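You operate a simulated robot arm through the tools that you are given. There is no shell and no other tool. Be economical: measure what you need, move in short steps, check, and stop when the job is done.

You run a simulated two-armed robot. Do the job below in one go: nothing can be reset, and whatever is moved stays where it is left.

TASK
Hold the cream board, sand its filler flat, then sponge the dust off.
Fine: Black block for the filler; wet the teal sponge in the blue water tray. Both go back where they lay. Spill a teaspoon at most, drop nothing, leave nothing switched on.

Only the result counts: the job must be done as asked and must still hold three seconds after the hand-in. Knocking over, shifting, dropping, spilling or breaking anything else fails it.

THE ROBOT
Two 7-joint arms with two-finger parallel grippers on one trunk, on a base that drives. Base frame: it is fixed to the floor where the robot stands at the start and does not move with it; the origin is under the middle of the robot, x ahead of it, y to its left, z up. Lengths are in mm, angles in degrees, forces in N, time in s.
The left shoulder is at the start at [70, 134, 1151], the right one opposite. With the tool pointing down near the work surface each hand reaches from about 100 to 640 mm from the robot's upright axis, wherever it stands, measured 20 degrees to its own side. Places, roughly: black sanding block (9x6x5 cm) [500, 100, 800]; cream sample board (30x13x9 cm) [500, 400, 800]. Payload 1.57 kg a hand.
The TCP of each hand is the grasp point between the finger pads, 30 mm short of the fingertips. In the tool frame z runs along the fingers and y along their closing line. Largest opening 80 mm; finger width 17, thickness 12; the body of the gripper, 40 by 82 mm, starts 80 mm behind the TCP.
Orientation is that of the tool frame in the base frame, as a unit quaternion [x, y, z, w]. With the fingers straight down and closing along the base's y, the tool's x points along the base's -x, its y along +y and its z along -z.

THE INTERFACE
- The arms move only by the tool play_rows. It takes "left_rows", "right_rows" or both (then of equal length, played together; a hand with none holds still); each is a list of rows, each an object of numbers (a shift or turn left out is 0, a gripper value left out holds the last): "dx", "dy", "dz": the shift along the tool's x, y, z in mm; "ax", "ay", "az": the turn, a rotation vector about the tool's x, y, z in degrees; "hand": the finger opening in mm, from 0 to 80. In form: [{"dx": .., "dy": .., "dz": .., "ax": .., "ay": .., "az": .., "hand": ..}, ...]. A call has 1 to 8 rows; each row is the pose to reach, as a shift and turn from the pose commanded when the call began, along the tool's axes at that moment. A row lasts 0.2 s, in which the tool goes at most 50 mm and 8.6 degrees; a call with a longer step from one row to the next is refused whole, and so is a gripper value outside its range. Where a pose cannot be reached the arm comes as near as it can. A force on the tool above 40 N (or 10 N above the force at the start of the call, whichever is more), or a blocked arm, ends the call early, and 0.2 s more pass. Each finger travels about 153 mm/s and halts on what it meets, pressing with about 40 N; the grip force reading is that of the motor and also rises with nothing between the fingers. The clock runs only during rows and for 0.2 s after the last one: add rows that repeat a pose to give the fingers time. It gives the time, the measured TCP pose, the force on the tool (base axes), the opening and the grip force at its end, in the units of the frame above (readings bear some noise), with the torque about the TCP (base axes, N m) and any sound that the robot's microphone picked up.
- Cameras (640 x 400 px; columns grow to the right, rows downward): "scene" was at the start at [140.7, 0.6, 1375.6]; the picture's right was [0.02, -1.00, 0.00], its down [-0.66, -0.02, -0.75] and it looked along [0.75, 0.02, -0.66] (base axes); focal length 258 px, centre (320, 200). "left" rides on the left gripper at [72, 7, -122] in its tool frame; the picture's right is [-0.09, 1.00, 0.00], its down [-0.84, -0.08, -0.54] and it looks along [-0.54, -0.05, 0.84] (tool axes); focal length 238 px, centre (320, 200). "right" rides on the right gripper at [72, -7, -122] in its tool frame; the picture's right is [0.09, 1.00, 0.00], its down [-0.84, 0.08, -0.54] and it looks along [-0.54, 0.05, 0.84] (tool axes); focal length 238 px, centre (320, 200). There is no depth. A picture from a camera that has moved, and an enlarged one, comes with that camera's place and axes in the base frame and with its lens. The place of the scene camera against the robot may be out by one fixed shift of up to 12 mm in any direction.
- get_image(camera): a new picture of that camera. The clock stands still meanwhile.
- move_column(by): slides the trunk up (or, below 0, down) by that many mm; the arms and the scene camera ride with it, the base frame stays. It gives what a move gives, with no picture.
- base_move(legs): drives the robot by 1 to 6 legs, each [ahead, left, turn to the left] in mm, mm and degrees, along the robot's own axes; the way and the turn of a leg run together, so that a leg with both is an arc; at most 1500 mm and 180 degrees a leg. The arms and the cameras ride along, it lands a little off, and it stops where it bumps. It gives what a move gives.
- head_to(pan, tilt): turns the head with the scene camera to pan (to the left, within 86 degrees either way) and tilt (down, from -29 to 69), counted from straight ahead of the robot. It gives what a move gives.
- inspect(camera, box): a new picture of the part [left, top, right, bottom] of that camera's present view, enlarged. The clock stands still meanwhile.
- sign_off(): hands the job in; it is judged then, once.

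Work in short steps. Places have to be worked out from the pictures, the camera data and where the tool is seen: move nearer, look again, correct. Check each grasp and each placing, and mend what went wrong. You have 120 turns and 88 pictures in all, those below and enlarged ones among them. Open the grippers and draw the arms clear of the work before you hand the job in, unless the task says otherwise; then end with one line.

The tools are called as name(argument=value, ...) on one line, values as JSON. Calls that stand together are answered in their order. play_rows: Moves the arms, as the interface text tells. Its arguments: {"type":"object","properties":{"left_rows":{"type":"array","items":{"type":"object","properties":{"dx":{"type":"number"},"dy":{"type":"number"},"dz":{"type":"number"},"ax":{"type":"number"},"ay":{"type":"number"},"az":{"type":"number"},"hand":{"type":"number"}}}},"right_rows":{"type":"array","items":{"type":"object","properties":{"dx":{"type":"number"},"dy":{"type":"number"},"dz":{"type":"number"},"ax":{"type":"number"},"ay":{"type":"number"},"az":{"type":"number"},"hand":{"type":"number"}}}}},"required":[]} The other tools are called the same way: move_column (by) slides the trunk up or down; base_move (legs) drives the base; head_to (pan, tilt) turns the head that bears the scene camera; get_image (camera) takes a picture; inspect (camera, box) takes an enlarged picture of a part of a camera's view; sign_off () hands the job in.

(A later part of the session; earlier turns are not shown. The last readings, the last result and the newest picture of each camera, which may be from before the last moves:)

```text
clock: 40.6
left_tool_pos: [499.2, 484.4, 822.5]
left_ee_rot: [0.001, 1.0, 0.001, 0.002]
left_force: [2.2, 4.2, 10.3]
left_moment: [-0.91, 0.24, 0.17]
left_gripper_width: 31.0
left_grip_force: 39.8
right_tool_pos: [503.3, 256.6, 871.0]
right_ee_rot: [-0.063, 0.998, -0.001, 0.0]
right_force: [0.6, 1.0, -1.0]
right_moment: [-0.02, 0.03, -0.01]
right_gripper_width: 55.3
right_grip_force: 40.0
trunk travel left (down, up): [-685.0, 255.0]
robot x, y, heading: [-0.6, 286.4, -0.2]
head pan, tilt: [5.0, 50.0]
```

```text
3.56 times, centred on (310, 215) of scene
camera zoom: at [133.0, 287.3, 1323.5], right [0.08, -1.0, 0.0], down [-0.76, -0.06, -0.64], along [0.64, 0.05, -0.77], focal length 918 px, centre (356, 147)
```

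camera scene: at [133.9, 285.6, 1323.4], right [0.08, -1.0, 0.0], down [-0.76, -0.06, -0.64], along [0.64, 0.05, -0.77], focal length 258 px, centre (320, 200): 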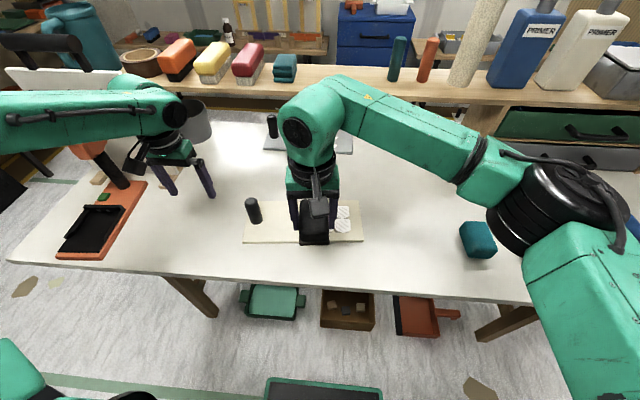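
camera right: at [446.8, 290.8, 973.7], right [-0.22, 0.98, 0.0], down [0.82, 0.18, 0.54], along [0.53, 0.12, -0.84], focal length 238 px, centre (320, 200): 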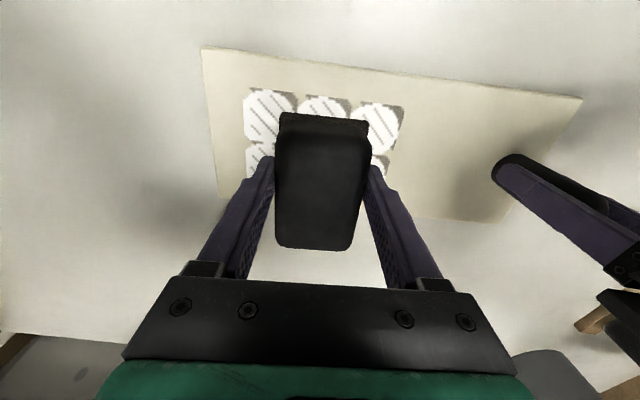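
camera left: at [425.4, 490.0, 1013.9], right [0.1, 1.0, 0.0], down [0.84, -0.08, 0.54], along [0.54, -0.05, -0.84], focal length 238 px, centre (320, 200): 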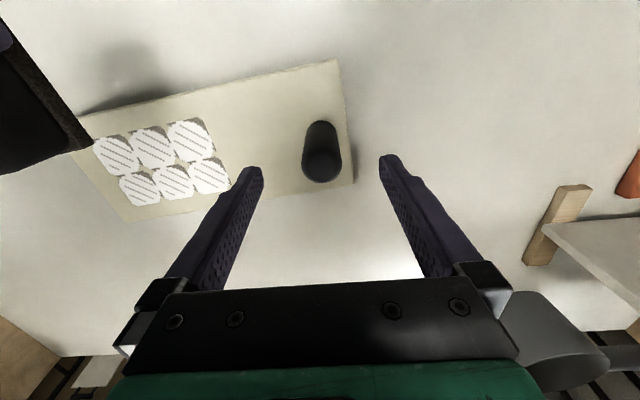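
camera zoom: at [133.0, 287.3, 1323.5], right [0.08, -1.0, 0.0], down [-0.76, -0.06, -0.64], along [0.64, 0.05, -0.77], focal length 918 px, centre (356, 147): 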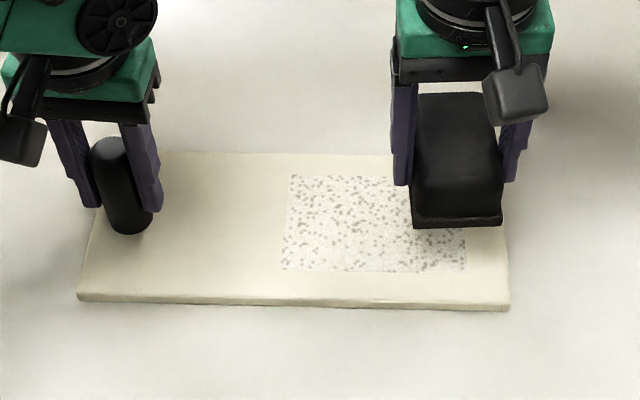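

Dust is uniform now. I carry the block back above its place (471, 61.5), turned back to its yaw.

play_rows(right_rows=[{"dx": 11, "dy": -38, "az": 0.8}, {"dx": 22, "dy": -76, "az": 1.6}, {"dx": 34, "dy": -114, "az": 2.4}, {"dx": 45, "dy": -152, "az": 3.3}, {"dx": 56.3, "dy": -189.4, "az": 3.3}, {"dx": 56.3, "dy": -189.4, "az": 3.3}, {"dx": 56.3, "dy": -189.4, "az": 3.3}])

get_image(camera="right")

```text
clock: 42.2
left_tool_pos: [497.9, 483.1, 822.8]
left_ee_rot: [0.003, 1.0, 0.001, 0.0]
left_force: [-1.6, -0.2, 9.7]
left_moment: [-0.93, -0.42, -0.18]
left_gripper_width: 31.0
left_grip_force: 39.9
right_tool_pos: [470.9, 60.4, 871.4]
right_ee_rot: [-0.033, 0.999, 0.0, 0.001]
right_force: [0.2, -0.3, -1.3]
right_moment: [-0.02, 0.02, -0.01]
right_gripper_width: 55.5
right_grip_force: 39.3
trunk travel left (down, up): [-685.0, 255.0]
robot x, y, heading: [-1.5, 279.7, -0.5]
head pan, tilt: [5.0, 50.0]
```

```text
60 pictures are left
camera right: at [398.7, 48.2, 993.9], right [-0.16, 0.99, 0.0], down [0.83, 0.13, 0.54], along [0.54, 0.09, -0.84], focal length 238 px, centre (320, 200)
```

right: 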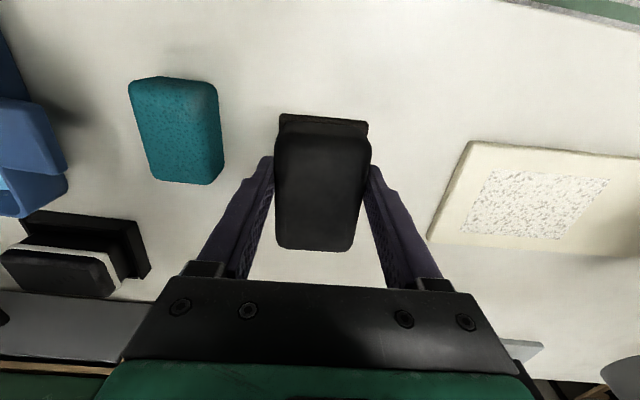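

Above its place. Lower 66 mm, then feel for contact.

play_rows(right_rows=[{"dz": 30}, {"dz": 55}, {"dz": 66}, {"dz": 66}])

play_rows(right_rows=[{"dz": 1}, {"dz": 2}, {"dz": 2}])

play_rows(right_rows=[{"dz": 0.6}, {"dz": 1.2}, {"dz": 1.2}])

```text
clock: 43.2
left_tool_pos: [498.1, 482.6, 821.4]
left_ee_rot: [0.003, 1.0, 0.001, 0.001]
left_force: [-1.7, -1.6, 7.9]
left_moment: [-1.0, 0.12, -0.14]
left_gripper_width: 30.8
left_grip_force: 39.6
right_tool_pos: [472.9, 61.0, 804.7]
right_ee_rot: [-0.034, 0.999, -0.001, 0.001]
right_force: [-0.3, 1.0, -2.3]
right_moment: [0.01, 0.04, -0.01]
right_gripper_width: 55.3
right_grip_force: 40.0
trunk travel left (down, up): [-685.0, 255.0]
robot x, y, heading: [-3.0, 283.4, -0.5]
head pan, tilt: [5.0, 50.0]
```

```text
clock: 44.0
left_tool_pos: [498.4, 481.8, 822.9]
left_ee_rot: [0.002, 1.0, -0.001, 0.001]
left_force: [-2.7, -1.9, 7.3]
left_moment: [-0.97, 0.22, -0.19]
left_gripper_width: 31.1
left_grip_force: 39.7
right_tool_pos: [471.9, 60.0, 804.3]
right_ee_rot: [-0.034, 0.999, 0.0, 0.001]
right_force: [-0.2, 0.6, -2.0]
right_moment: [0.03, 0.0, 0.02]
right_gripper_width: 55.1
right_grip_force: 40.0
trunk travel left (down, up): [-685.0, 255.0]
robot x, y, heading: [-0.4, 283.0, -0.1]
head pan, tilt: [5.0, 50.0]
```

```text
clock: 44.8
left_tool_pos: [499.1, 482.2, 822.3]
left_ee_rot: [0.002, 1.0, 0.0, 0.002]
left_force: [-1.3, -1.7, 5.0]
left_moment: [-0.97, 0.1, -0.1]
left_gripper_width: 30.8
left_grip_force: 39.7
right_tool_pos: [472.3, 60.9, 801.1]
right_ee_rot: [-0.034, 0.999, 0.0, 0.0]
right_force: [0.1, 0.9, -1.1]
right_moment: [-0.04, 0.0, 0.0]
right_gripper_width: 55.2
right_grip_force: 40.0
trunk travel left (down, up): [-685.0, 255.0]
robot x, y, heading: [1.1, 280.8, -0.1]
head pan, tilt: [5.0, 50.0]
```

play_rows(right_rows=[{"dz": 0.5}, {"dz": 1}, {"dz": 1}])

play_rows(right_rows=[{"dz": 0.4}, {"dz": 0.8}, {"dz": 0.8}])

```text
clock: 45.6
left_tool_pos: [498.5, 481.4, 821.4]
left_ee_rot: [0.001, 1.0, 0.0, 0.001]
left_force: [-1.6, -2.2, 6.3]
left_moment: [-0.98, 0.01, -0.09]
left_gripper_width: 30.8
left_grip_force: 40.1
right_tool_pos: [472.7, 60.5, 801.0]
right_ee_rot: [-0.034, 0.999, -0.001, 0.0]
right_force: [-0.3, 0.0, -1.8]
right_moment: [-0.02, 0.0, 0.0]
right_gripper_width: 55.1
right_grip_force: 39.7
trunk travel left (down, up): [-685.0, 255.0]
robot x, y, heading: [2.1, 284.2, -0.2]
head pan, tilt: [5.0, 50.0]
```

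```text
clock: 46.4
left_tool_pos: [499.3, 482.4, 820.5]
left_ee_rot: [0.002, 1.0, 0.001, 0.001]
left_force: [-1.2, -2.4, 6.4]
left_moment: [-0.92, -0.09, -0.08]
left_gripper_width: 31.1
left_grip_force: 39.9
right_tool_pos: [472.0, 60.0, 801.1]
right_ee_rot: [-0.034, 0.999, 0.0, 0.001]
right_force: [-0.8, 0.7, -0.8]
right_moment: [-0.01, 0.02, 0.0]
right_gripper_width: 55.3
right_grip_force: 39.8
trunk travel left (down, up): [-685.0, 255.0]
robot x, y, heading: [-0.6, 282.2, -0.1]
head pan, tilt: [5.0, 50.0]
```

Nearly touching (−0.8 N). One more small step.

play_rows(right_rows=[{"dz": 0.4}, {"dz": 0.8}, {"dz": 0.8}])

```text
clock: 47.2
left_tool_pos: [499.0, 482.7, 822.1]
left_ee_rot: [0.002, 1.0, -0.001, 0.0]
left_force: [0.2, -1.0, 2.4]
left_moment: [-0.92, -0.21, -0.02]
left_gripper_width: 30.9
left_grip_force: 40.2
right_tool_pos: [471.5, 60.8, 800.1]
right_ee_rot: [-0.035, 0.999, 0.0, 0.001]
right_force: [0.6, -3.6, 8.6]
right_moment: [-0.09, 0.14, 0.05]
right_gripper_width: 55.4
right_grip_force: 39.6
trunk travel left (down, up): [-685.0, 255.0]
robot x, y, heading: [-0.7, 281.7, -0.2]
head pan, tilt: [5.0, 50.0]
```

Block rests on the table at its place. I open gently and rise.

play_rows(right_rows=[{"dz": -0.4, "hand": 58}, {"hand": 70}, {"hand": 78}, {"hand": 78}, {"dz": -30}, {"dz": -60}, {"dz": -90}])

get_image(camera="right")

```text
clock: 48.8
left_tool_pos: [499.6, 483.0, 821.7]
left_ee_rot: [0.003, 1.0, 0.0, 0.0]
left_force: [-1.1, 2.8, 6.5]
left_moment: [-0.92, 0.09, -0.09]
left_gripper_width: 30.8
left_grip_force: 40.2
right_tool_pos: [471.1, 61.6, 889.1]
right_ee_rot: [-0.035, 0.999, 0.0, 0.001]
right_force: [0.1, 0.2, 0.1]
right_moment: [0.0, -0.01, -0.03]
right_gripper_width: 78.1
right_grip_force: 0.0
trunk travel left (down, up): [-685.0, 255.0]
robot x, y, heading: [1.8, 280.4, -0.0]
head pan, tilt: [5.0, 50.0]
```

```text
59 pictures are left
camera right: at [399.3, 50.1, 1012.0], right [-0.16, 0.99, 0.0], down [0.83, 0.14, 0.54], along [0.54, 0.09, -0.84], focal length 238 px, centre (320, 200)
```

right: 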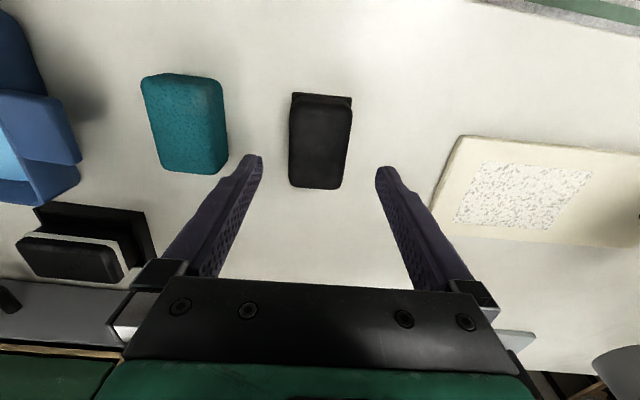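

Block is back and upright. Now I release the post, lift the left hand, and bring the right hand up and left before driving right toward the tray.

play_rows(left_rows=[{"hand": 40}, {"hand": 60}, {"hand": 80}, {"hand": 80}, {"dz": -30}, {"dz": -70}, {"dz": -110}], right_rows=[{}, {}, {"dy": 20, "dz": -10}, {"dy": 50, "dz": -20}, {"dy": 80, "dz": -30}, {"dy": 105, "dz": -30}, {"dy": 105, "dz": -30}])

base_move(legs=[[0, -230, 0]])

get_image(camera="right")

get_image(camera="scene")

```text
clock: 50.4
left_tool_pos: [497.0, 483.9, 929.3]
left_ee_rot: [0.002, 1.0, 0.001, 0.0]
left_force: [0.4, 0.8, 0.1]
left_moment: [0.04, -0.04, 0.02]
left_gripper_width: 80.3
left_grip_force: 0.1
right_tool_pos: [465.6, 165.9, 918.8]
right_ee_rot: [-0.034, 0.999, 0.0, 0.0]
right_force: [0.5, 0.5, -0.1]
right_moment: [0.0, -0.01, -0.02]
right_gripper_width: 78.0
right_grip_force: 0.1
trunk travel left (down, up): [-685.0, 255.0]
robot x, y, heading: [2.2, 281.6, 0.1]
head pan, tilt: [5.0, 50.0]
```

```text
clock: 52.1
left_tool_pos: [497.4, 257.0, 929.0]
left_ee_rot: [0.0, 1.0, 0.0, 0.0]
left_force: [0.2, -0.1, -1.2]
left_moment: [0.01, 0.02, 0.04]
left_gripper_width: 80.1
left_grip_force: 0.1
right_tool_pos: [464.6, -60.6, 917.8]
right_ee_rot: [-0.036, 0.999, -0.001, 0.0]
right_force: [0.4, 0.6, -0.1]
right_moment: [-0.01, 0.0, 0.01]
right_gripper_width: 78.0
right_grip_force: 0.0
trunk travel left (down, up): [-685.0, 255.0]
robot x, y, heading: [0.5, 48.4, 0.1]
head pan, tilt: [5.0, 50.0]
```

```text
58 pictures are left
camera right: at [394.2, -72.7, 1041.3], right [-0.16, 0.99, 0.0], down [0.83, 0.14, 0.54], along [0.53, 0.09, -0.84], focal length 238 px, centre (320, 200)
```

right: 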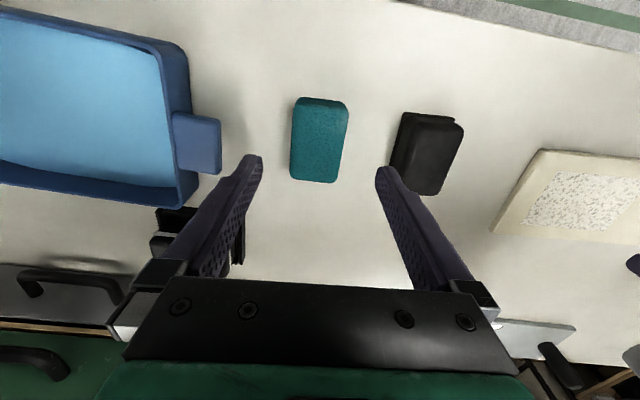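

```text
57 pictures are left
camera scene: at [133.3, 57.5, 1323.4], right [0.09, -1.0, 0.0], down [-0.76, -0.07, -0.64], along [0.64, 0.06, -0.77], focal length 258 px, centre (320, 200)
```

scene: 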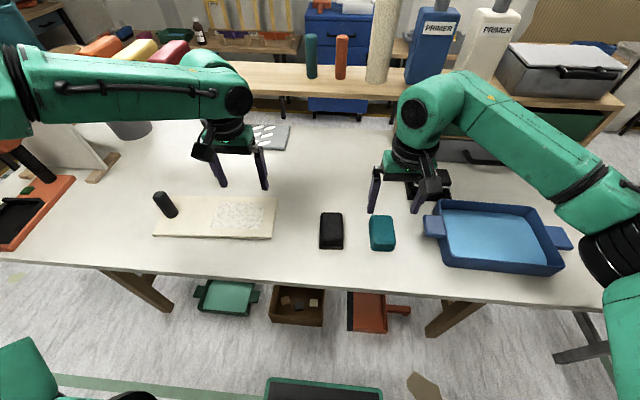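

Sponge centre ≈ (479, -60), yaw ≈ 3°, matching the hand. I go over it to z ≈ 858 and look.

play_rows(right_rows=[{"dx": -7, "dz": 20}, {"dx": -14, "dy": -1, "dz": 40}, {"dx": -14, "dy": -1, "dz": 55}, {"dx": -14, "dy": -1, "dz": 55}])

get_image(camera="right")

```text
clock: 53.1
left_tool_pos: [499.1, 256.0, 929.0]
left_ee_rot: [0.0, 1.0, 0.0, 0.0]
left_force: [0.2, -0.4, -0.3]
left_moment: [-0.01, 0.01, 0.01]
left_gripper_width: 80.1
left_grip_force: 0.1
right_tool_pos: [479.9, -61.5, 863.9]
right_ee_rot: [-0.037, 0.999, 0.0, 0.001]
right_force: [0.0, 0.0, -0.1]
right_moment: [-0.02, 0.01, -0.01]
right_gripper_width: 77.9
right_grip_force: 0.0
trunk travel left (down, up): [-685.0, 255.0]
robot x, y, heading: [-0.5, 54.0, 0.1]
head pan, tilt: [5.0, 50.0]
```

```text
56 pictures are left
camera right: at [408.0, -72.8, 986.3], right [-0.16, 0.99, 0.0], down [0.83, 0.14, 0.54], along [0.53, 0.09, -0.84], focal length 238 px, centre (320, 200)
```

right: 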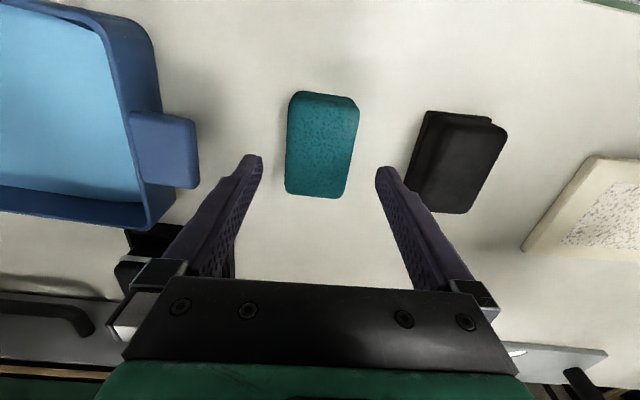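

Aligned. Descend to z ≈ 800.

play_rows(right_rows=[{"dy": 0.7, "dz": 30}, {"dy": 0.7, "dz": 55}, {"dy": 0.7, "dz": 62}, {"dy": 0.7, "dz": 62}])

get_image(camera="right")

```text
clock: 54.1
left_tool_pos: [498.1, 256.5, 928.6]
left_ee_rot: [0.0, 1.0, -0.001, 0.0]
left_force: [-0.1, 0.2, 0.1]
left_moment: [-0.03, -0.03, 0.04]
left_gripper_width: 80.0
left_grip_force: 0.1
right_tool_pos: [478.9, -60.8, 800.6]
right_ee_rot: [-0.037, 0.999, 0.0, 0.0]
right_force: [-0.5, 0.6, -0.1]
right_moment: [0.05, 0.0, 0.0]
right_gripper_width: 78.1
right_grip_force: 0.1
trunk travel left (down, up): [-685.0, 255.0]
robot x, y, heading: [3.2, 56.1, 0.1]
head pan, tilt: [5.0, 50.0]
```

```text
55 pictures are left
camera right: at [407.4, -72.7, 924.6], right [-0.16, 0.99, 0.0], down [0.83, 0.14, 0.54], along [0.53, 0.09, -0.84], focal length 238 px, centre (320, 200)
```

right: 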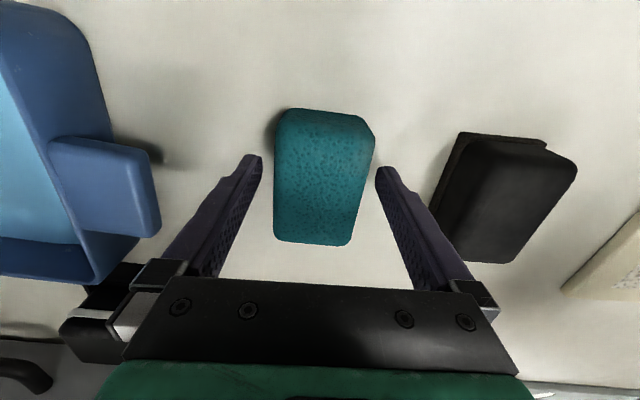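

Sponge is between the fingers. I close gradually and watch the width.

play_rows(right_rows=[{"hand": 65}, {"hand": 55}, {"hand": 48}, {"hand": 48}])

```text
clock: 55.1
left_tool_pos: [498.1, 257.1, 929.2]
left_ee_rot: [0.0, 1.0, 0.0, 0.001]
left_force: [0.1, 0.3, 0.1]
left_moment: [0.03, -0.04, 0.02]
left_gripper_width: 80.0
left_grip_force: 0.1
right_tool_pos: [478.2, -60.4, 802.5]
right_ee_rot: [-0.037, 0.999, 0.0, 0.0]
right_force: [-0.9, -0.5, 0.0]
right_moment: [-0.02, 0.0, 0.0]
right_gripper_width: 55.2
right_grip_force: 40.2
trunk travel left (down, up): [-685.0, 255.0]
robot x, y, heading: [-2.8, 52.4, 0.1]
head pan, tilt: [5.0, 50.0]
```

Sponge gripped at 55 mm; its place is (478.7, -60.6), TCP z ≈ 801. I lift 100 mm and look at the tray.

play_rows(right_rows=[{"dz": -25}, {"dz": -65}, {"dz": -100}, {"dz": -100}])

inspect(camera="scene", box=[350, 150, 590, 290])

get_image(camera="right")

```text
clock: 56.1
left_tool_pos: [498.1, 255.8, 929.3]
left_ee_rot: [0.0, 1.0, 0.001, 0.0]
left_force: [0.3, -0.5, -0.5]
left_moment: [0.03, 0.0, 0.0]
left_gripper_width: 80.2
left_grip_force: 0.1
right_tool_pos: [479.3, -58.8, 903.4]
right_ee_rot: [-0.037, 0.999, 0.0, 0.0]
right_force: [0.1, -0.4, 0.3]
right_moment: [0.0, 0.03, 0.0]
right_gripper_width: 54.8
right_grip_force: 40.0
trunk travel left (down, up): [-685.0, 255.0]
robot x, y, heading: [-2.5, 51.0, -0.0]
head pan, tilt: [5.0, 50.0]
```

```text
2.67 times, centred on (470, 220) of scene
camera zoom: at [133.6, 56.8, 1323.4], right [0.09, -1.0, 0.0], down [-0.76, -0.07, -0.64], along [0.64, 0.06, -0.77], focal length 689 px, centre (-80, 147)
```

zoom: 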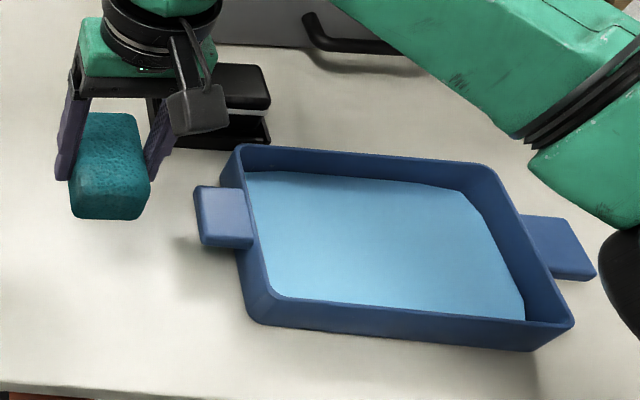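

```text
53 pictures are left
camera right: at [407.7, -71.4, 1026.5], right [-0.16, 0.99, 0.0], down [0.83, 0.14, 0.54], along [0.53, 0.09, -0.84], focal length 238 px, centre (320, 200)
```

right: 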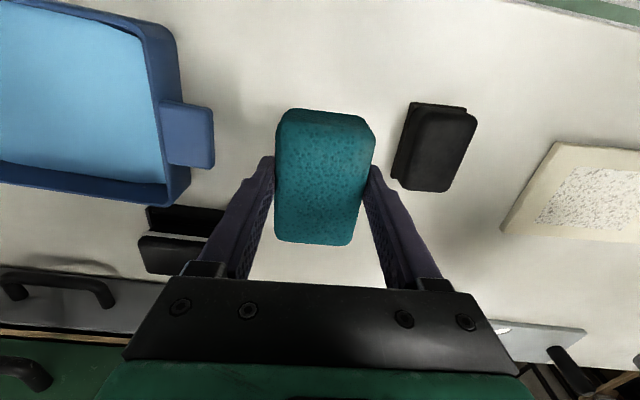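

The tray interior spans about x 425–578, y -440…-210. I carry the sponge over it at (498, -290).

play_rows(right_rows=[{"dy": -40}, {"dy": -80}, {"dy": -120}, {"dx": -1, "dy": -160}, {"dx": -2, "dy": -200}, {"dx": -2, "dy": -231}, {"dx": -2, "dy": -231}])

get_image(camera="right")

inspect(camera="scene", box=[390, 150, 590, 280])

```text
clock: 57.7
left_tool_pos: [498.1, 255.1, 929.6]
left_ee_rot: [0.001, 1.0, -0.001, 0.0]
left_force: [0.4, 0.6, -0.8]
left_moment: [-0.04, -0.03, 0.03]
left_gripper_width: 80.1
left_grip_force: 0.0
right_tool_pos: [496.3, -261.7, 902.3]
right_ee_rot: [-0.035, 0.999, -0.001, 0.0]
right_force: [0.0, 0.3, -0.2]
right_moment: [-0.03, -0.01, 0.0]
right_gripper_width: 54.8
right_grip_force: 39.9
right hand out of reach, approached as far as the arm can: row 6, 7
trunk travel left (down, up): [-685.0, 255.0]
robot x, y, heading: [-1.4, 51.3, -0.1]
head pan, tilt: [5.0, 50.0]
```

```text
52 pictures are left
camera right: at [424.0, -272.9, 1023.6], right [-0.16, 0.99, 0.0], down [0.83, 0.14, 0.54], along [0.54, 0.09, -0.84], focal length 238 px, centre (320, 200)
```

right: 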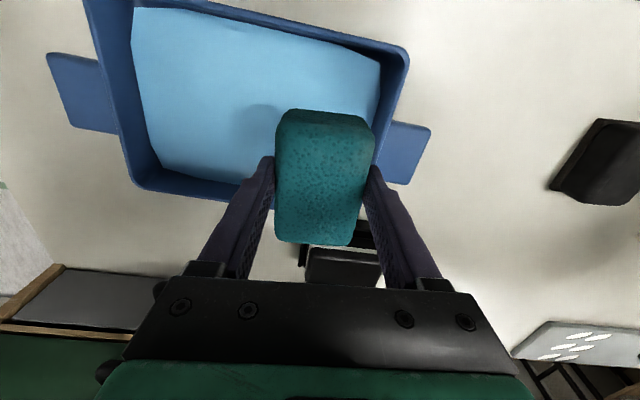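

```text
3.08 times, centred on (490, 215) of scene
camera zoom: at [133.5, 56.5, 1323.4], right [0.09, -1.0, 0.0], down [-0.76, -0.07, -0.64], along [0.64, 0.06, -0.77], focal length 795 px, centre (-203, 154)
```

zoom: 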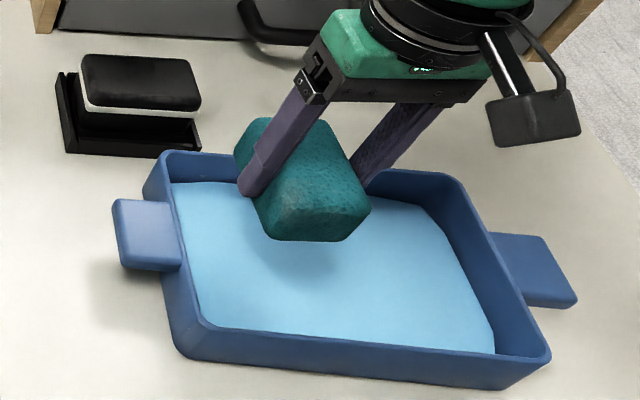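

Reach stops at y ≈ -262, but that is inside the tray. I shift to about (485, -275) and descend to bottom ≈ 800 first.

play_rows(right_rows=[{"dx": 6, "dy": -6, "dz": 20}, {"dx": 12, "dy": -12, "dz": 45}, {"dx": 12, "dy": -12, "dz": 60}, {"dx": 12, "dy": -12, "dz": 60}])

get_image(camera="right")

inspect(camera="scene", box=[390, 150, 590, 280])

```text
clock: 58.7
left_tool_pos: [498.2, 255.3, 927.9]
left_ee_rot: [0.0, 1.0, 0.0, 0.0]
left_force: [0.7, 0.8, -0.3]
left_moment: [0.0, 0.04, 0.03]
left_gripper_width: 80.2
left_grip_force: 0.1
right_tool_pos: [489.5, -267.5, 881.3]
right_ee_rot: [-0.032, 0.999, -0.002, 0.001]
right_force: [1.0, 0.9, -0.5]
right_moment: [-0.02, 0.01, 0.0]
right_gripper_width: 54.6
right_grip_force: 40.5
right hand out of reach, approached as far as the arm can: row 2, 3, 4
trunk travel left (down, up): [-685.0, 255.0]
robot x, y, heading: [-0.2, 52.3, 0.1]
head pan, tilt: [5.0, 50.0]
```

```text
50 pictures are left
camera right: at [417.2, -279.1, 1003.9], right [-0.15, 0.99, 0.0], down [0.83, 0.13, 0.54], along [0.54, 0.08, -0.84], focal length 238 px, centre (320, 200)
```

right: 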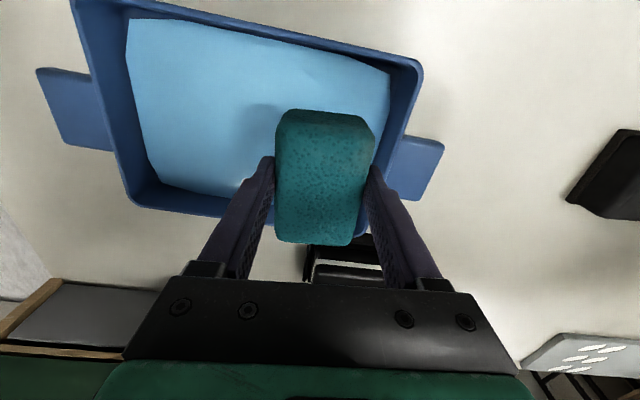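

```text
3.08 times, centred on (490, 215) of scene
camera zoom: at [133.3, 56.6, 1323.4], right [0.09, -1.0, 0.0], down [-0.76, -0.07, -0.64], along [0.64, 0.06, -0.77], focal length 795 px, centre (-203, 154)
```

zoom: 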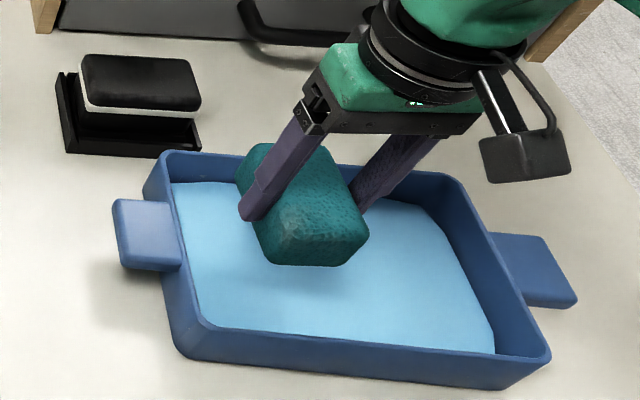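

The arm cannot get down here from this base position. I raise the sponge, move it left 110 mm, and drive the base 130 mm right.

play_rows(right_rows=[{"dz": -25}, {"dy": 37, "dz": -25}, {"dy": 74, "dz": -25}, {"dy": 110, "dz": -25}, {"dy": 110, "dz": -25}])

base_move(legs=[[0, -130, 0]])

get_image(camera="right")

```text
clock: 59.9
left_tool_pos: [498.2, 254.2, 929.4]
left_ee_rot: [0.0, 1.0, 0.001, 0.0]
left_force: [0.3, -0.6, 0.0]
left_moment: [0.02, 0.01, 0.02]
left_gripper_width: 79.8
left_grip_force: 0.0
right_tool_pos: [481.0, -158.1, 906.5]
right_ee_rot: [-0.036, 0.999, 0.001, -0.001]
right_force: [-0.3, -0.1, -0.8]
right_moment: [0.0, 0.02, 0.01]
right_gripper_width: 54.7
right_grip_force: 39.9
trunk travel left (down, up): [-685.0, 255.0]
robot x, y, heading: [-3.0, 53.3, -0.1]
head pan, tilt: [5.0, 50.0]
```

```text
clock: 61.2
left_tool_pos: [499.1, 125.2, 929.0]
left_ee_rot: [0.0, 1.0, -0.001, 0.0]
left_force: [0.2, -0.8, 1.4]
left_moment: [-0.03, -0.02, -0.01]
left_gripper_width: 79.9
left_grip_force: 0.1
right_tool_pos: [480.2, -288.6, 908.5]
right_ee_rot: [-0.036, 0.999, 0.0, 0.0]
right_force: [-0.1, -0.1, -0.3]
right_moment: [-0.02, -0.02, 0.0]
right_gripper_width: 54.8
right_grip_force: 39.5
trunk travel left (down, up): [-685.0, 255.0]
robot x, y, heading: [0.3, -81.3, -0.1]
head pan, tilt: [5.0, 50.0]
```

```text
48 pictures are left
camera right: at [408.9, -300.0, 1030.0], right [-0.16, 0.99, 0.0], down [0.83, 0.14, 0.54], along [0.53, 0.09, -0.84], focal length 238 px, centre (320, 200)
```

right: 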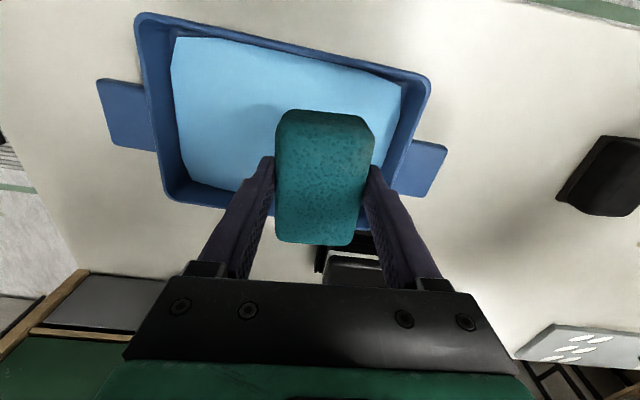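

Now the sponge is at (480, -289) inside the water area (x 425–565, y -428…-217). I shift 12 mm right and lower to bottom ≈ 800.

play_rows(right_rows=[{"dx": -4, "dy": -12}, {"dx": -4, "dy": -12, "dz": 35}, {"dx": -4, "dy": -12, "dz": 65}, {"dx": -4, "dy": -12, "dz": 65}])

inspect(camera="scene", box=[330, 150, 530, 280])

```text
clock: 62.2
left_tool_pos: [498.7, 125.2, 930.3]
left_ee_rot: [-0.001, 1.0, 0.0, -0.001]
left_force: [0.2, 0.4, -0.6]
left_moment: [0.01, -0.03, -0.02]
left_gripper_width: 80.0
left_grip_force: 0.1
right_tool_pos: [485.6, -299.3, 843.3]
right_ee_rot: [-0.036, 0.999, 0.0, 0.0]
right_force: [-0.1, -0.3, 0.1]
right_moment: [0.04, -0.01, 0.0]
right_gripper_width: 54.6
right_grip_force: 40.1
trunk travel left (down, up): [-685.0, 255.0]
robot x, y, heading: [-2.9, -79.5, -0.4]
head pan, tilt: [5.0, 50.0]
```

```text
3.08 times, centred on (430, 215) of scene
camera zoom: at [133.1, -74.0, 1323.5], right [0.09, -1.0, 0.0], down [-0.76, -0.07, -0.64], along [0.64, 0.06, -0.77], focal length 795 px, centre (-18, 154)
```

zoom: 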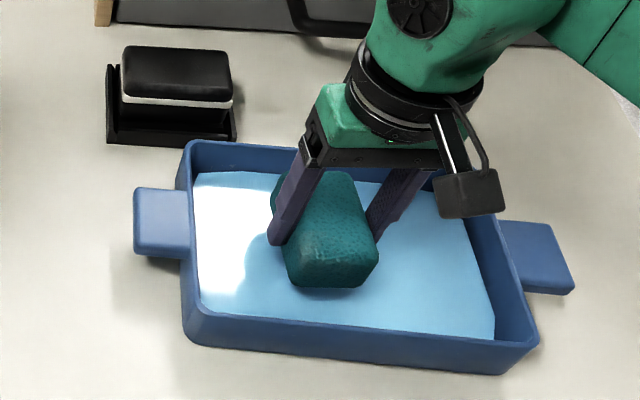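

Well placed. I lower slowly into the water.

play_rows(right_rows=[{"dz": 8}, {"dz": 14}, {"dz": 19}, {"dz": 24}, {"dz": 24}, {"dz": 24}])

inspect(camera="scene", box=[330, 150, 530, 280])

```text
clock: 63.6
left_tool_pos: [497.7, 124.8, 928.5]
left_ee_rot: [0.001, 1.0, -0.001, 0.0]
left_force: [-0.6, -0.3, 0.5]
left_moment: [-0.05, 0.01, 0.02]
left_gripper_width: 79.9
left_grip_force: 0.1
right_tool_pos: [485.6, -300.9, 818.6]
right_ee_rot: [-0.035, 0.999, 0.0, 0.0]
right_force: [0.4, -0.3, -0.6]
right_moment: [0.0, -0.01, 0.0]
right_gripper_width: 54.9
right_grip_force: 39.8
trunk travel left (down, up): [-685.0, 255.0]
robot x, y, heading: [5.3, -79.3, -0.1]
head pan, tilt: [5.0, 50.0]
```

```text
3.08 times, centred on (430, 215) of scene
camera zoom: at [133.4, -74.4, 1323.4], right [0.09, -1.0, 0.0], down [-0.76, -0.07, -0.64], along [0.64, 0.06, -0.77], focal length 795 px, centre (-18, 154)
```

zoom: 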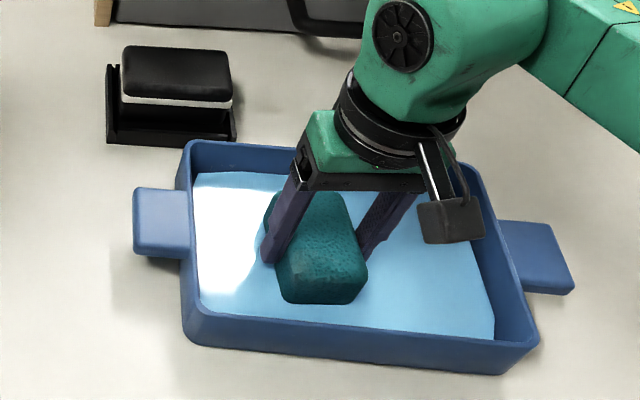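

Sponge is at or near the water surface. Lower another 7 mm, watching force.

play_rows(right_rows=[{"dz": 2}, {"dz": 4}, {"dz": 6}, {"dz": 7}, {"dz": 7}, {"dz": 7}, {"dz": 7}])

inspect(camera="scene", box=[330, 150, 530, 280])

```text
clock: 65.2
left_tool_pos: [499.0, 125.1, 929.8]
left_ee_rot: [0.001, 1.0, 0.0, 0.0]
left_force: [-0.1, 0.4, 0.0]
left_moment: [0.02, -0.01, 0.0]
left_gripper_width: 80.1
left_grip_force: 0.0
right_tool_pos: [485.8, -301.4, 811.4]
right_ee_rot: [-0.037, 0.999, 0.0, 0.001]
right_force: [-0.1, -0.2, -0.1]
right_moment: [-0.03, -0.01, -0.01]
right_gripper_width: 55.0
right_grip_force: 40.3
trunk travel left (down, up): [-685.0, 255.0]
robot x, y, heading: [-2.0, -78.9, 0.0]
head pan, tilt: [5.0, 50.0]
```

```text
3.08 times, centred on (430, 215) of scene
camera zoom: at [133.4, -74.4, 1323.4], right [0.09, -1.0, 0.0], down [-0.76, -0.07, -0.64], along [0.64, 0.06, -0.77], focal length 795 px, centre (-18, 154)
```

zoom: 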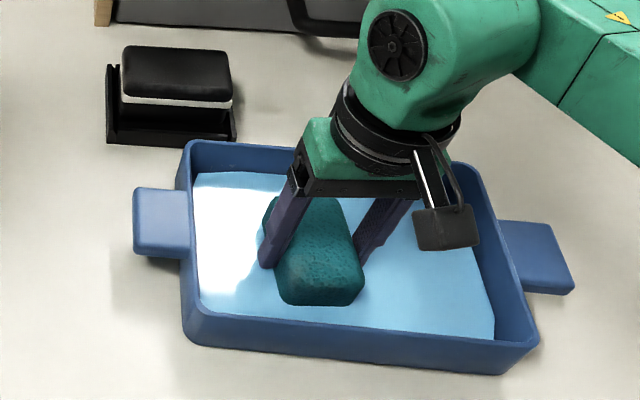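

The sponge is now submerged several mm. I raise it 35 mm and let it drip over the tray.

play_rows(right_rows=[{"dz": -6}, {"dz": -12}, {"dz": -20}, {"dz": -30}, {"dz": -35}, {"dz": -35}, {"dz": -35}, {"dz": -35}])

inspect(camera="scene", box=[330, 150, 530, 280])

```text
clock: 67.0
left_tool_pos: [499.2, 124.4, 929.6]
left_ee_rot: [0.0, 1.0, 0.0, 0.0]
left_force: [0.4, 0.5, 0.1]
left_moment: [-0.01, 0.03, -0.01]
left_gripper_width: 80.0
left_grip_force: 0.0
right_tool_pos: [484.9, -300.4, 846.5]
right_ee_rot: [-0.035, 0.999, 0.0, -0.001]
right_force: [-0.6, -0.2, -0.6]
right_moment: [0.04, 0.0, -0.01]
right_gripper_width: 54.7
right_grip_force: 40.0
trunk travel left (down, up): [-685.0, 255.0]
robot x, y, heading: [0.2, -77.6, 0.1]
head pan, tilt: [5.0, 50.0]
```

```text
3.08 times, centred on (430, 215) of scene
camera zoom: at [133.3, -74.4, 1323.4], right [0.09, -1.0, 0.0], down [-0.76, -0.07, -0.64], along [0.64, 0.06, -0.77], focal length 795 px, centre (-18, 154)
```

zoom: 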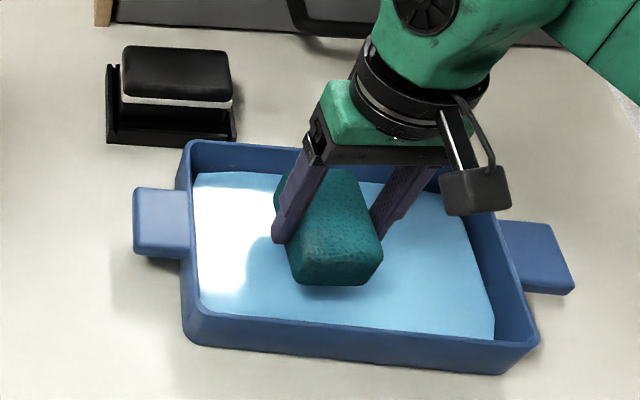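

Not obviously wetter, so I dip again, 3 mm deeper, and hold longer.

play_rows(right_rows=[{"dz": 15}, {"dz": 28}, {"dz": 34}, {"dz": 36}, {"dz": 38}, {"dz": 38}, {"dz": 38}, {"dz": 38}])

get_image(camera="right")

```text
clock: 68.8
left_tool_pos: [499.1, 124.7, 929.2]
left_ee_rot: [0.0, 1.0, 0.0, -0.001]
left_force: [0.8, 0.8, -0.3]
left_moment: [0.03, -0.03, 0.0]
left_gripper_width: 80.0
left_grip_force: 0.0
right_tool_pos: [484.6, -300.2, 807.8]
right_ee_rot: [-0.035, 0.999, -0.001, 0.001]
right_force: [-0.5, 0.9, -0.5]
right_moment: [0.0, 0.0, 0.0]
right_gripper_width: 54.6
right_grip_force: 40.1
trunk travel left (down, up): [-685.0, 255.0]
robot x, y, heading: [-4.3, -78.7, 0.1]
head pan, tilt: [5.0, 50.0]
```

```text
43 pictures are left
camera right: at [413.2, -312.2, 930.8], right [-0.16, 0.99, 0.0], down [0.83, 0.14, 0.54], along [0.53, 0.09, -0.84], focal length 238 px, centre (320, 200)
```

right: 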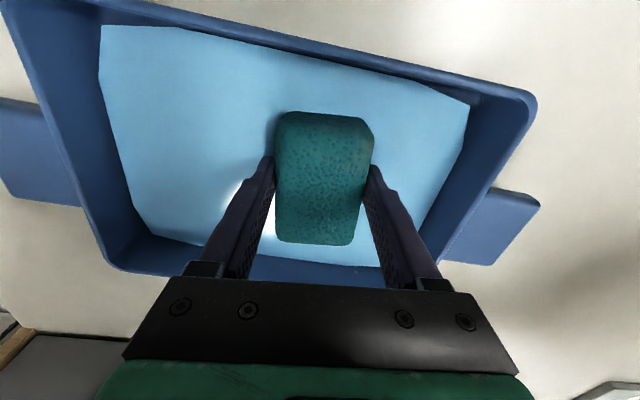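

The sponge has visibly darkened: wet. I raise it clear and let it drain over the tray for about 3 s.

play_rows(right_rows=[{"dz": -8}, {"dz": -16}, {"dz": -26}, {"dz": -38}, {"dz": -45}, {"dz": -45}, {"dz": -45}, {"dz": -45}])

play_rows(right_rows=[{}, {}, {}, {}, {}, {}, {}, {}])

play_rows(right_rows=[{}, {}, {}, {}, {}, {}, {"dz": -20}, {"dz": -50}])

get_image(camera="right")

get_image(camera="scene")

```text
clock: 70.6
left_tool_pos: [498.3, 123.5, 928.9]
left_ee_rot: [0.0, 1.0, 0.0, 0.0]
left_force: [0.0, -0.2, 0.0]
left_moment: [0.0, -0.01, 0.04]
left_gripper_width: 80.1
left_grip_force: 0.1
right_tool_pos: [486.5, -301.7, 852.8]
right_ee_rot: [-0.036, 0.999, 0.0, 0.0]
right_force: [0.3, 0.7, -0.1]
right_moment: [-0.03, -0.01, 0.0]
right_gripper_width: 54.6
right_grip_force: 40.1
trunk travel left (down, up): [-685.0, 255.0]
robot x, y, heading: [1.3, -78.9, -0.1]
head pan, tilt: [5.0, 50.0]
```

```text
clock: 72.4
left_tool_pos: [498.7, 124.9, 929.5]
left_ee_rot: [0.0, 1.0, 0.0, 0.001]
left_force: [0.8, 0.6, -0.7]
left_moment: [-0.01, -0.01, 0.01]
left_gripper_width: 79.9
left_grip_force: 0.0
right_tool_pos: [486.2, -301.8, 852.3]
right_ee_rot: [-0.036, 0.999, 0.0, -0.001]
right_force: [-0.2, 0.2, -0.2]
right_moment: [-0.01, 0.0, 0.02]
right_gripper_width: 54.8
right_grip_force: 39.3
trunk travel left (down, up): [-685.0, 255.0]
robot x, y, heading: [-0.5, -76.7, -0.0]
head pan, tilt: [5.0, 50.0]
```

```text
clock: 74.2
left_tool_pos: [499.1, 126.0, 929.0]
left_ee_rot: [0.001, 1.0, 0.0, 0.0]
left_force: [0.9, -0.8, 0.6]
left_moment: [-0.01, -0.02, 0.03]
left_gripper_width: 79.8
left_grip_force: 0.1
right_tool_pos: [484.0, -300.0, 903.2]
right_ee_rot: [-0.036, 0.999, -0.001, 0.0]
right_force: [-0.4, 0.1, -1.3]
right_moment: [-0.02, -0.02, -0.01]
right_gripper_width: 54.6
right_grip_force: 40.1
trunk travel left (down, up): [-685.0, 255.0]
robot x, y, heading: [-3.8, -78.6, -0.0]
head pan, tilt: [5.0, 50.0]
```

```text
42 pictures are left
camera right: at [412.9, -312.7, 1026.5], right [-0.16, 0.99, 0.0], down [0.83, 0.14, 0.54], along [0.54, 0.09, -0.84], focal length 238 px, centre (320, 200)
```

right: 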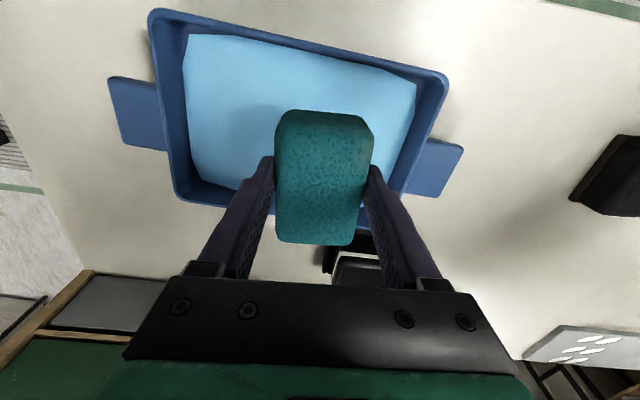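

```text
41 pictures are left
camera scene: at [132.9, -74.1, 1323.4], right [0.09, -1.0, 0.0], down [-0.76, -0.07, -0.64], along [0.64, 0.06, -0.77], focal length 258 px, centre (320, 200)
```

scene: 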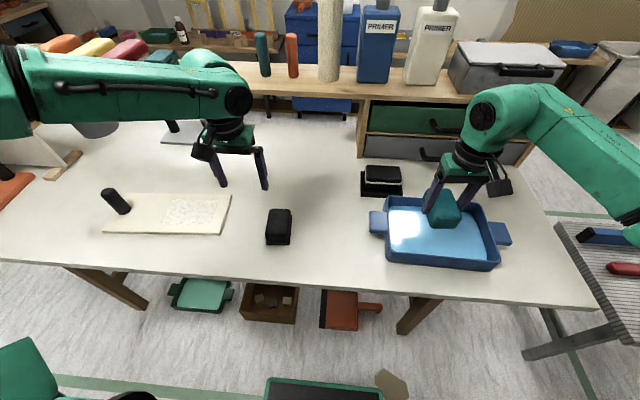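

No drips seen; sponge is damp. I drive back left 360 mm with hands high (sponge bottom ≈ 862).

base_move(legs=[[0, 360, 0]])

get_image(camera="left")

```text
clock: 76.5
left_tool_pos: [499.9, 491.5, 931.1]
left_ee_rot: [0.001, 1.0, 0.0, 0.001]
left_force: [-0.1, 0.2, -0.3]
left_moment: [-0.03, -0.02, 0.0]
left_gripper_width: 79.7
left_grip_force: 0.0
right_tool_pos: [485.8, 65.5, 903.8]
right_ee_rot: [-0.033, 0.999, 0.0, -0.001]
right_force: [-0.8, 0.6, 0.2]
right_moment: [0.0, 0.03, -0.01]
right_gripper_width: 54.6
right_grip_force: 40.2
trunk travel left (down, up): [-685.0, 255.0]
robot x, y, heading: [2.7, 288.3, -0.3]
head pan, tilt: [5.0, 50.0]
```

```text
40 pictures are left
camera left: at [427.9, 498.2, 1050.8], right [0.1, 1.0, 0.0], down [0.84, -0.08, 0.54], along [0.54, -0.05, -0.84], focal length 238 px, centre (320, 200)
```

left: 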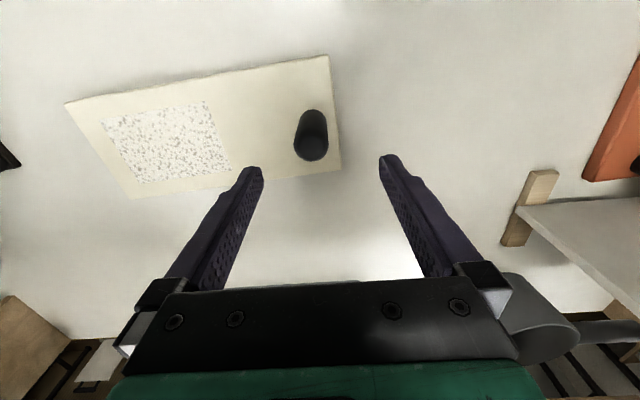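

Post top at ≈ (499, 484). Shift −7 mm in y, descend and grip.

play_rows(left_rows=[{"dy": -7}, {"dy": -7, "dz": 40}, {"dy": -7, "dz": 80}, {"dy": -7, "dz": 108}, {"dy": -7, "dz": 108, "hand": 55}, {"dy": -7, "dz": 108, "hand": 35}, {"dy": -7, "dz": 108, "hand": 20}, {"dy": -7, "dz": 108, "hand": 20}])

inspect(camera="scene", box=[200, 150, 420, 290])

get_image(camera="right")

```text
clock: 78.3
left_tool_pos: [500.7, 484.9, 819.6]
left_ee_rot: [0.003, 1.0, -0.001, 0.0]
left_force: [-1.1, 1.0, 1.7]
left_moment: [-0.43, -0.16, -0.11]
left_gripper_width: 30.8
left_grip_force: 39.7
right_tool_pos: [485.1, 64.6, 903.1]
right_ee_rot: [-0.034, 0.999, -0.001, 0.0]
right_force: [-0.3, 0.1, -0.9]
right_moment: [-0.01, 0.02, -0.02]
right_gripper_width: 54.4
right_grip_force: 40.4
trunk travel left (down, up): [-685.0, 255.0]
robot x, y, heading: [1.6, 290.1, -0.2]
head pan, tilt: [5.0, 50.0]
```

```text
2.86 times, centred on (310, 220) of scene
camera zoom: at [134.2, 293.7, 1323.4], right [0.08, -1.0, 0.0], down [-0.76, -0.06, -0.64], along [0.64, 0.05, -0.77], focal length 738 px, centre (349, 143)
```

zoom: 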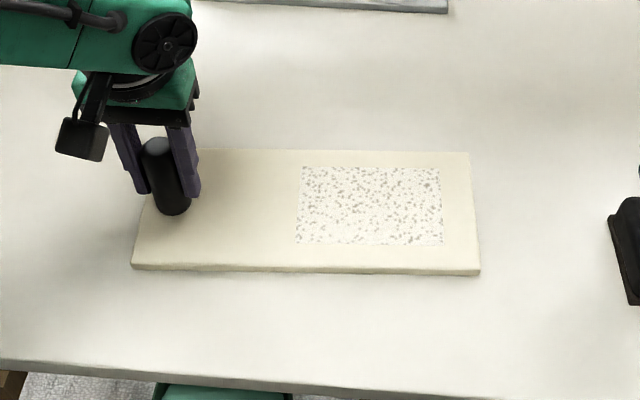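

```text
38 pictures are left
camera right: at [413.3, 54.3, 1026.1], right [-0.16, 0.99, 0.0], down [0.83, 0.13, 0.54], along [0.54, 0.09, -0.84], focal length 238 px, centre (320, 200)
```

right: 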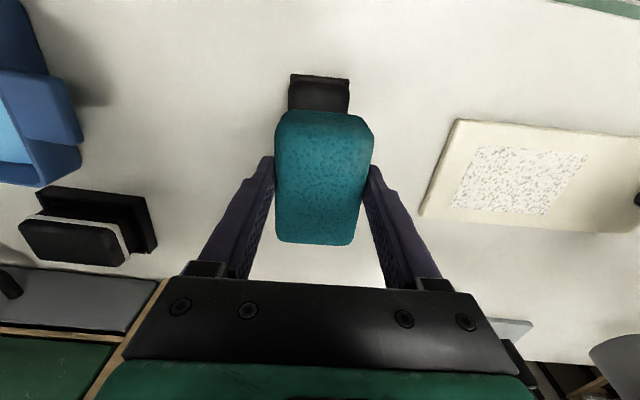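

Board held again. From the sanding contact I place the dust at about x 465–550, y 245–375. I carry the sponge to its right end at (508, 243), 18 mm above.

play_rows(right_rows=[{"dx": -9, "dy": 44}, {"dx": -18, "dy": 88}, {"dx": -27, "dy": 132}, {"dx": -35, "dy": 176}, {"dx": -35, "dy": 176, "dz": 40}, {"dx": -35, "dy": 176, "dz": 70}, {"dx": -35, "dy": 176, "dz": 70}])

inspect(camera="scene", box=[220, 160, 400, 270])

get_image(camera="right")

```text
clock: 79.9
left_tool_pos: [499.8, 484.1, 819.7]
left_ee_rot: [0.001, 1.0, 0.0, 0.0]
left_force: [0.4, 1.2, 0.6]
left_moment: [-0.12, -0.08, -0.08]
left_gripper_width: 31.1
left_grip_force: 40.6
right_tool_pos: [509.1, 243.4, 832.5]
right_ee_rot: [-0.033, 0.999, 0.0, 0.0]
right_force: [0.3, 0.1, 0.7]
right_moment: [0.01, 0.0, -0.03]
right_gripper_width: 55.0
right_grip_force: 40.1
trunk travel left (down, up): [-685.0, 255.0]
robot x, y, heading: [2.5, 289.7, -0.1]
head pan, tilt: [5.0, 50.0]
```

```text
3.56 times, centred on (310, 215) of scene
camera zoom: at [134.1, 293.7, 1323.4], right [0.08, -1.0, 0.0], down [-0.76, -0.06, -0.64], along [0.64, 0.05, -0.77], focal length 918 px, centre (356, 147)
```

zoom: 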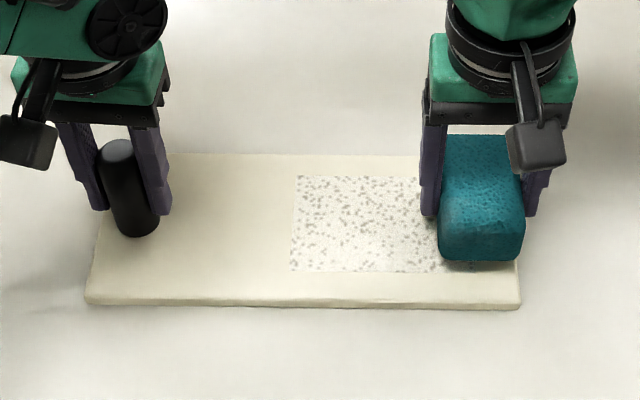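

```text
36 pictures are left
camera right: at [436.8, 231.1, 954.8], right [-0.16, 0.99, 0.0], down [0.83, 0.14, 0.54], along [0.54, 0.09, -0.84], focal length 238 px, centre (320, 200)
```

right: 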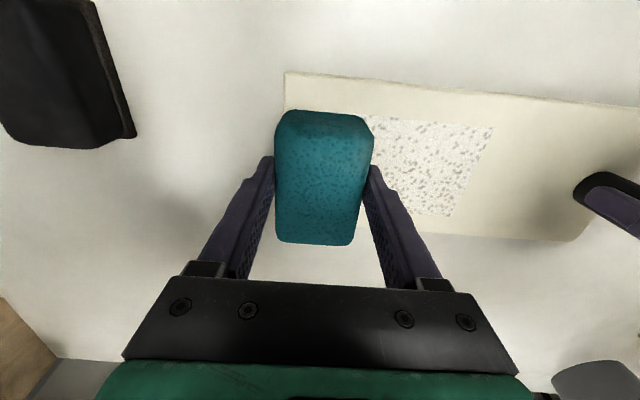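

Alignment looks right; near margin slim, so I shift 4 mm nearer and lower toward contact.

play_rows(right_rows=[{"dx": 4, "dz": 8}, {"dx": 4, "dz": 15}, {"dx": 4, "dz": 17}, {"dx": 4, "dz": 17}])

play_rows(right_rows=[{"dz": 1}, {"dz": 1.5}, {"dz": 1.5}])

play_rows(right_rows=[{"dz": 0.7}, {"dz": 1.2}, {"dz": 1.2}])

```text
clock: 80.9
left_tool_pos: [499.2, 484.0, 820.8]
left_ee_rot: [0.001, 1.0, -0.001, 0.0]
left_force: [0.3, 0.4, -0.1]
left_moment: [0.0, -0.07, -0.15]
left_gripper_width: 31.0
left_grip_force: 40.1
right_tool_pos: [503.4, 243.2, 817.2]
right_ee_rot: [-0.034, 0.999, 0.0, 0.0]
right_force: [-0.3, -0.1, -0.1]
right_moment: [-0.01, 0.0, -0.01]
right_gripper_width: 54.8
right_grip_force: 39.7
trunk travel left (down, up): [-685.0, 255.0]
robot x, y, heading: [0.0, 290.6, -0.2]
head pan, tilt: [5.0, 50.0]
```

```text
clock: 81.7
left_tool_pos: [499.7, 484.6, 820.2]
left_ee_rot: [0.001, 1.0, 0.0, 0.0]
left_force: [0.2, -0.4, 0.6]
left_moment: [0.0, -0.01, -0.12]
left_gripper_width: 31.0
left_grip_force: 40.2
right_tool_pos: [503.9, 243.4, 815.6]
right_ee_rot: [-0.034, 0.999, 0.0, 0.001]
right_force: [-0.4, -0.2, -1.5]
right_moment: [0.0, -0.05, 0.01]
right_gripper_width: 54.9
right_grip_force: 40.0
trunk travel left (down, up): [-685.0, 255.0]
robot x, y, heading: [-2.0, 292.4, -0.5]
head pan, tilt: [5.0, 50.0]
```

```text
clock: 82.5
left_tool_pos: [500.7, 483.6, 819.9]
left_ee_rot: [0.002, 1.0, 0.0, 0.0]
left_force: [0.1, -0.8, 0.8]
left_moment: [0.03, 0.02, -0.05]
left_gripper_width: 31.3
left_grip_force: 39.9
right_tool_pos: [503.9, 243.5, 814.5]
right_ee_rot: [-0.035, 0.999, 0.0, 0.0]
right_force: [0.6, 0.7, 3.0]
right_moment: [-0.01, -0.03, 0.06]
right_gripper_width: 54.8
right_grip_force: 40.2
trunk travel left (down, up): [-685.0, 255.0]
robot x, y, heading: [2.0, 288.5, -0.3]
head pan, tilt: [5.0, 50.0]
```

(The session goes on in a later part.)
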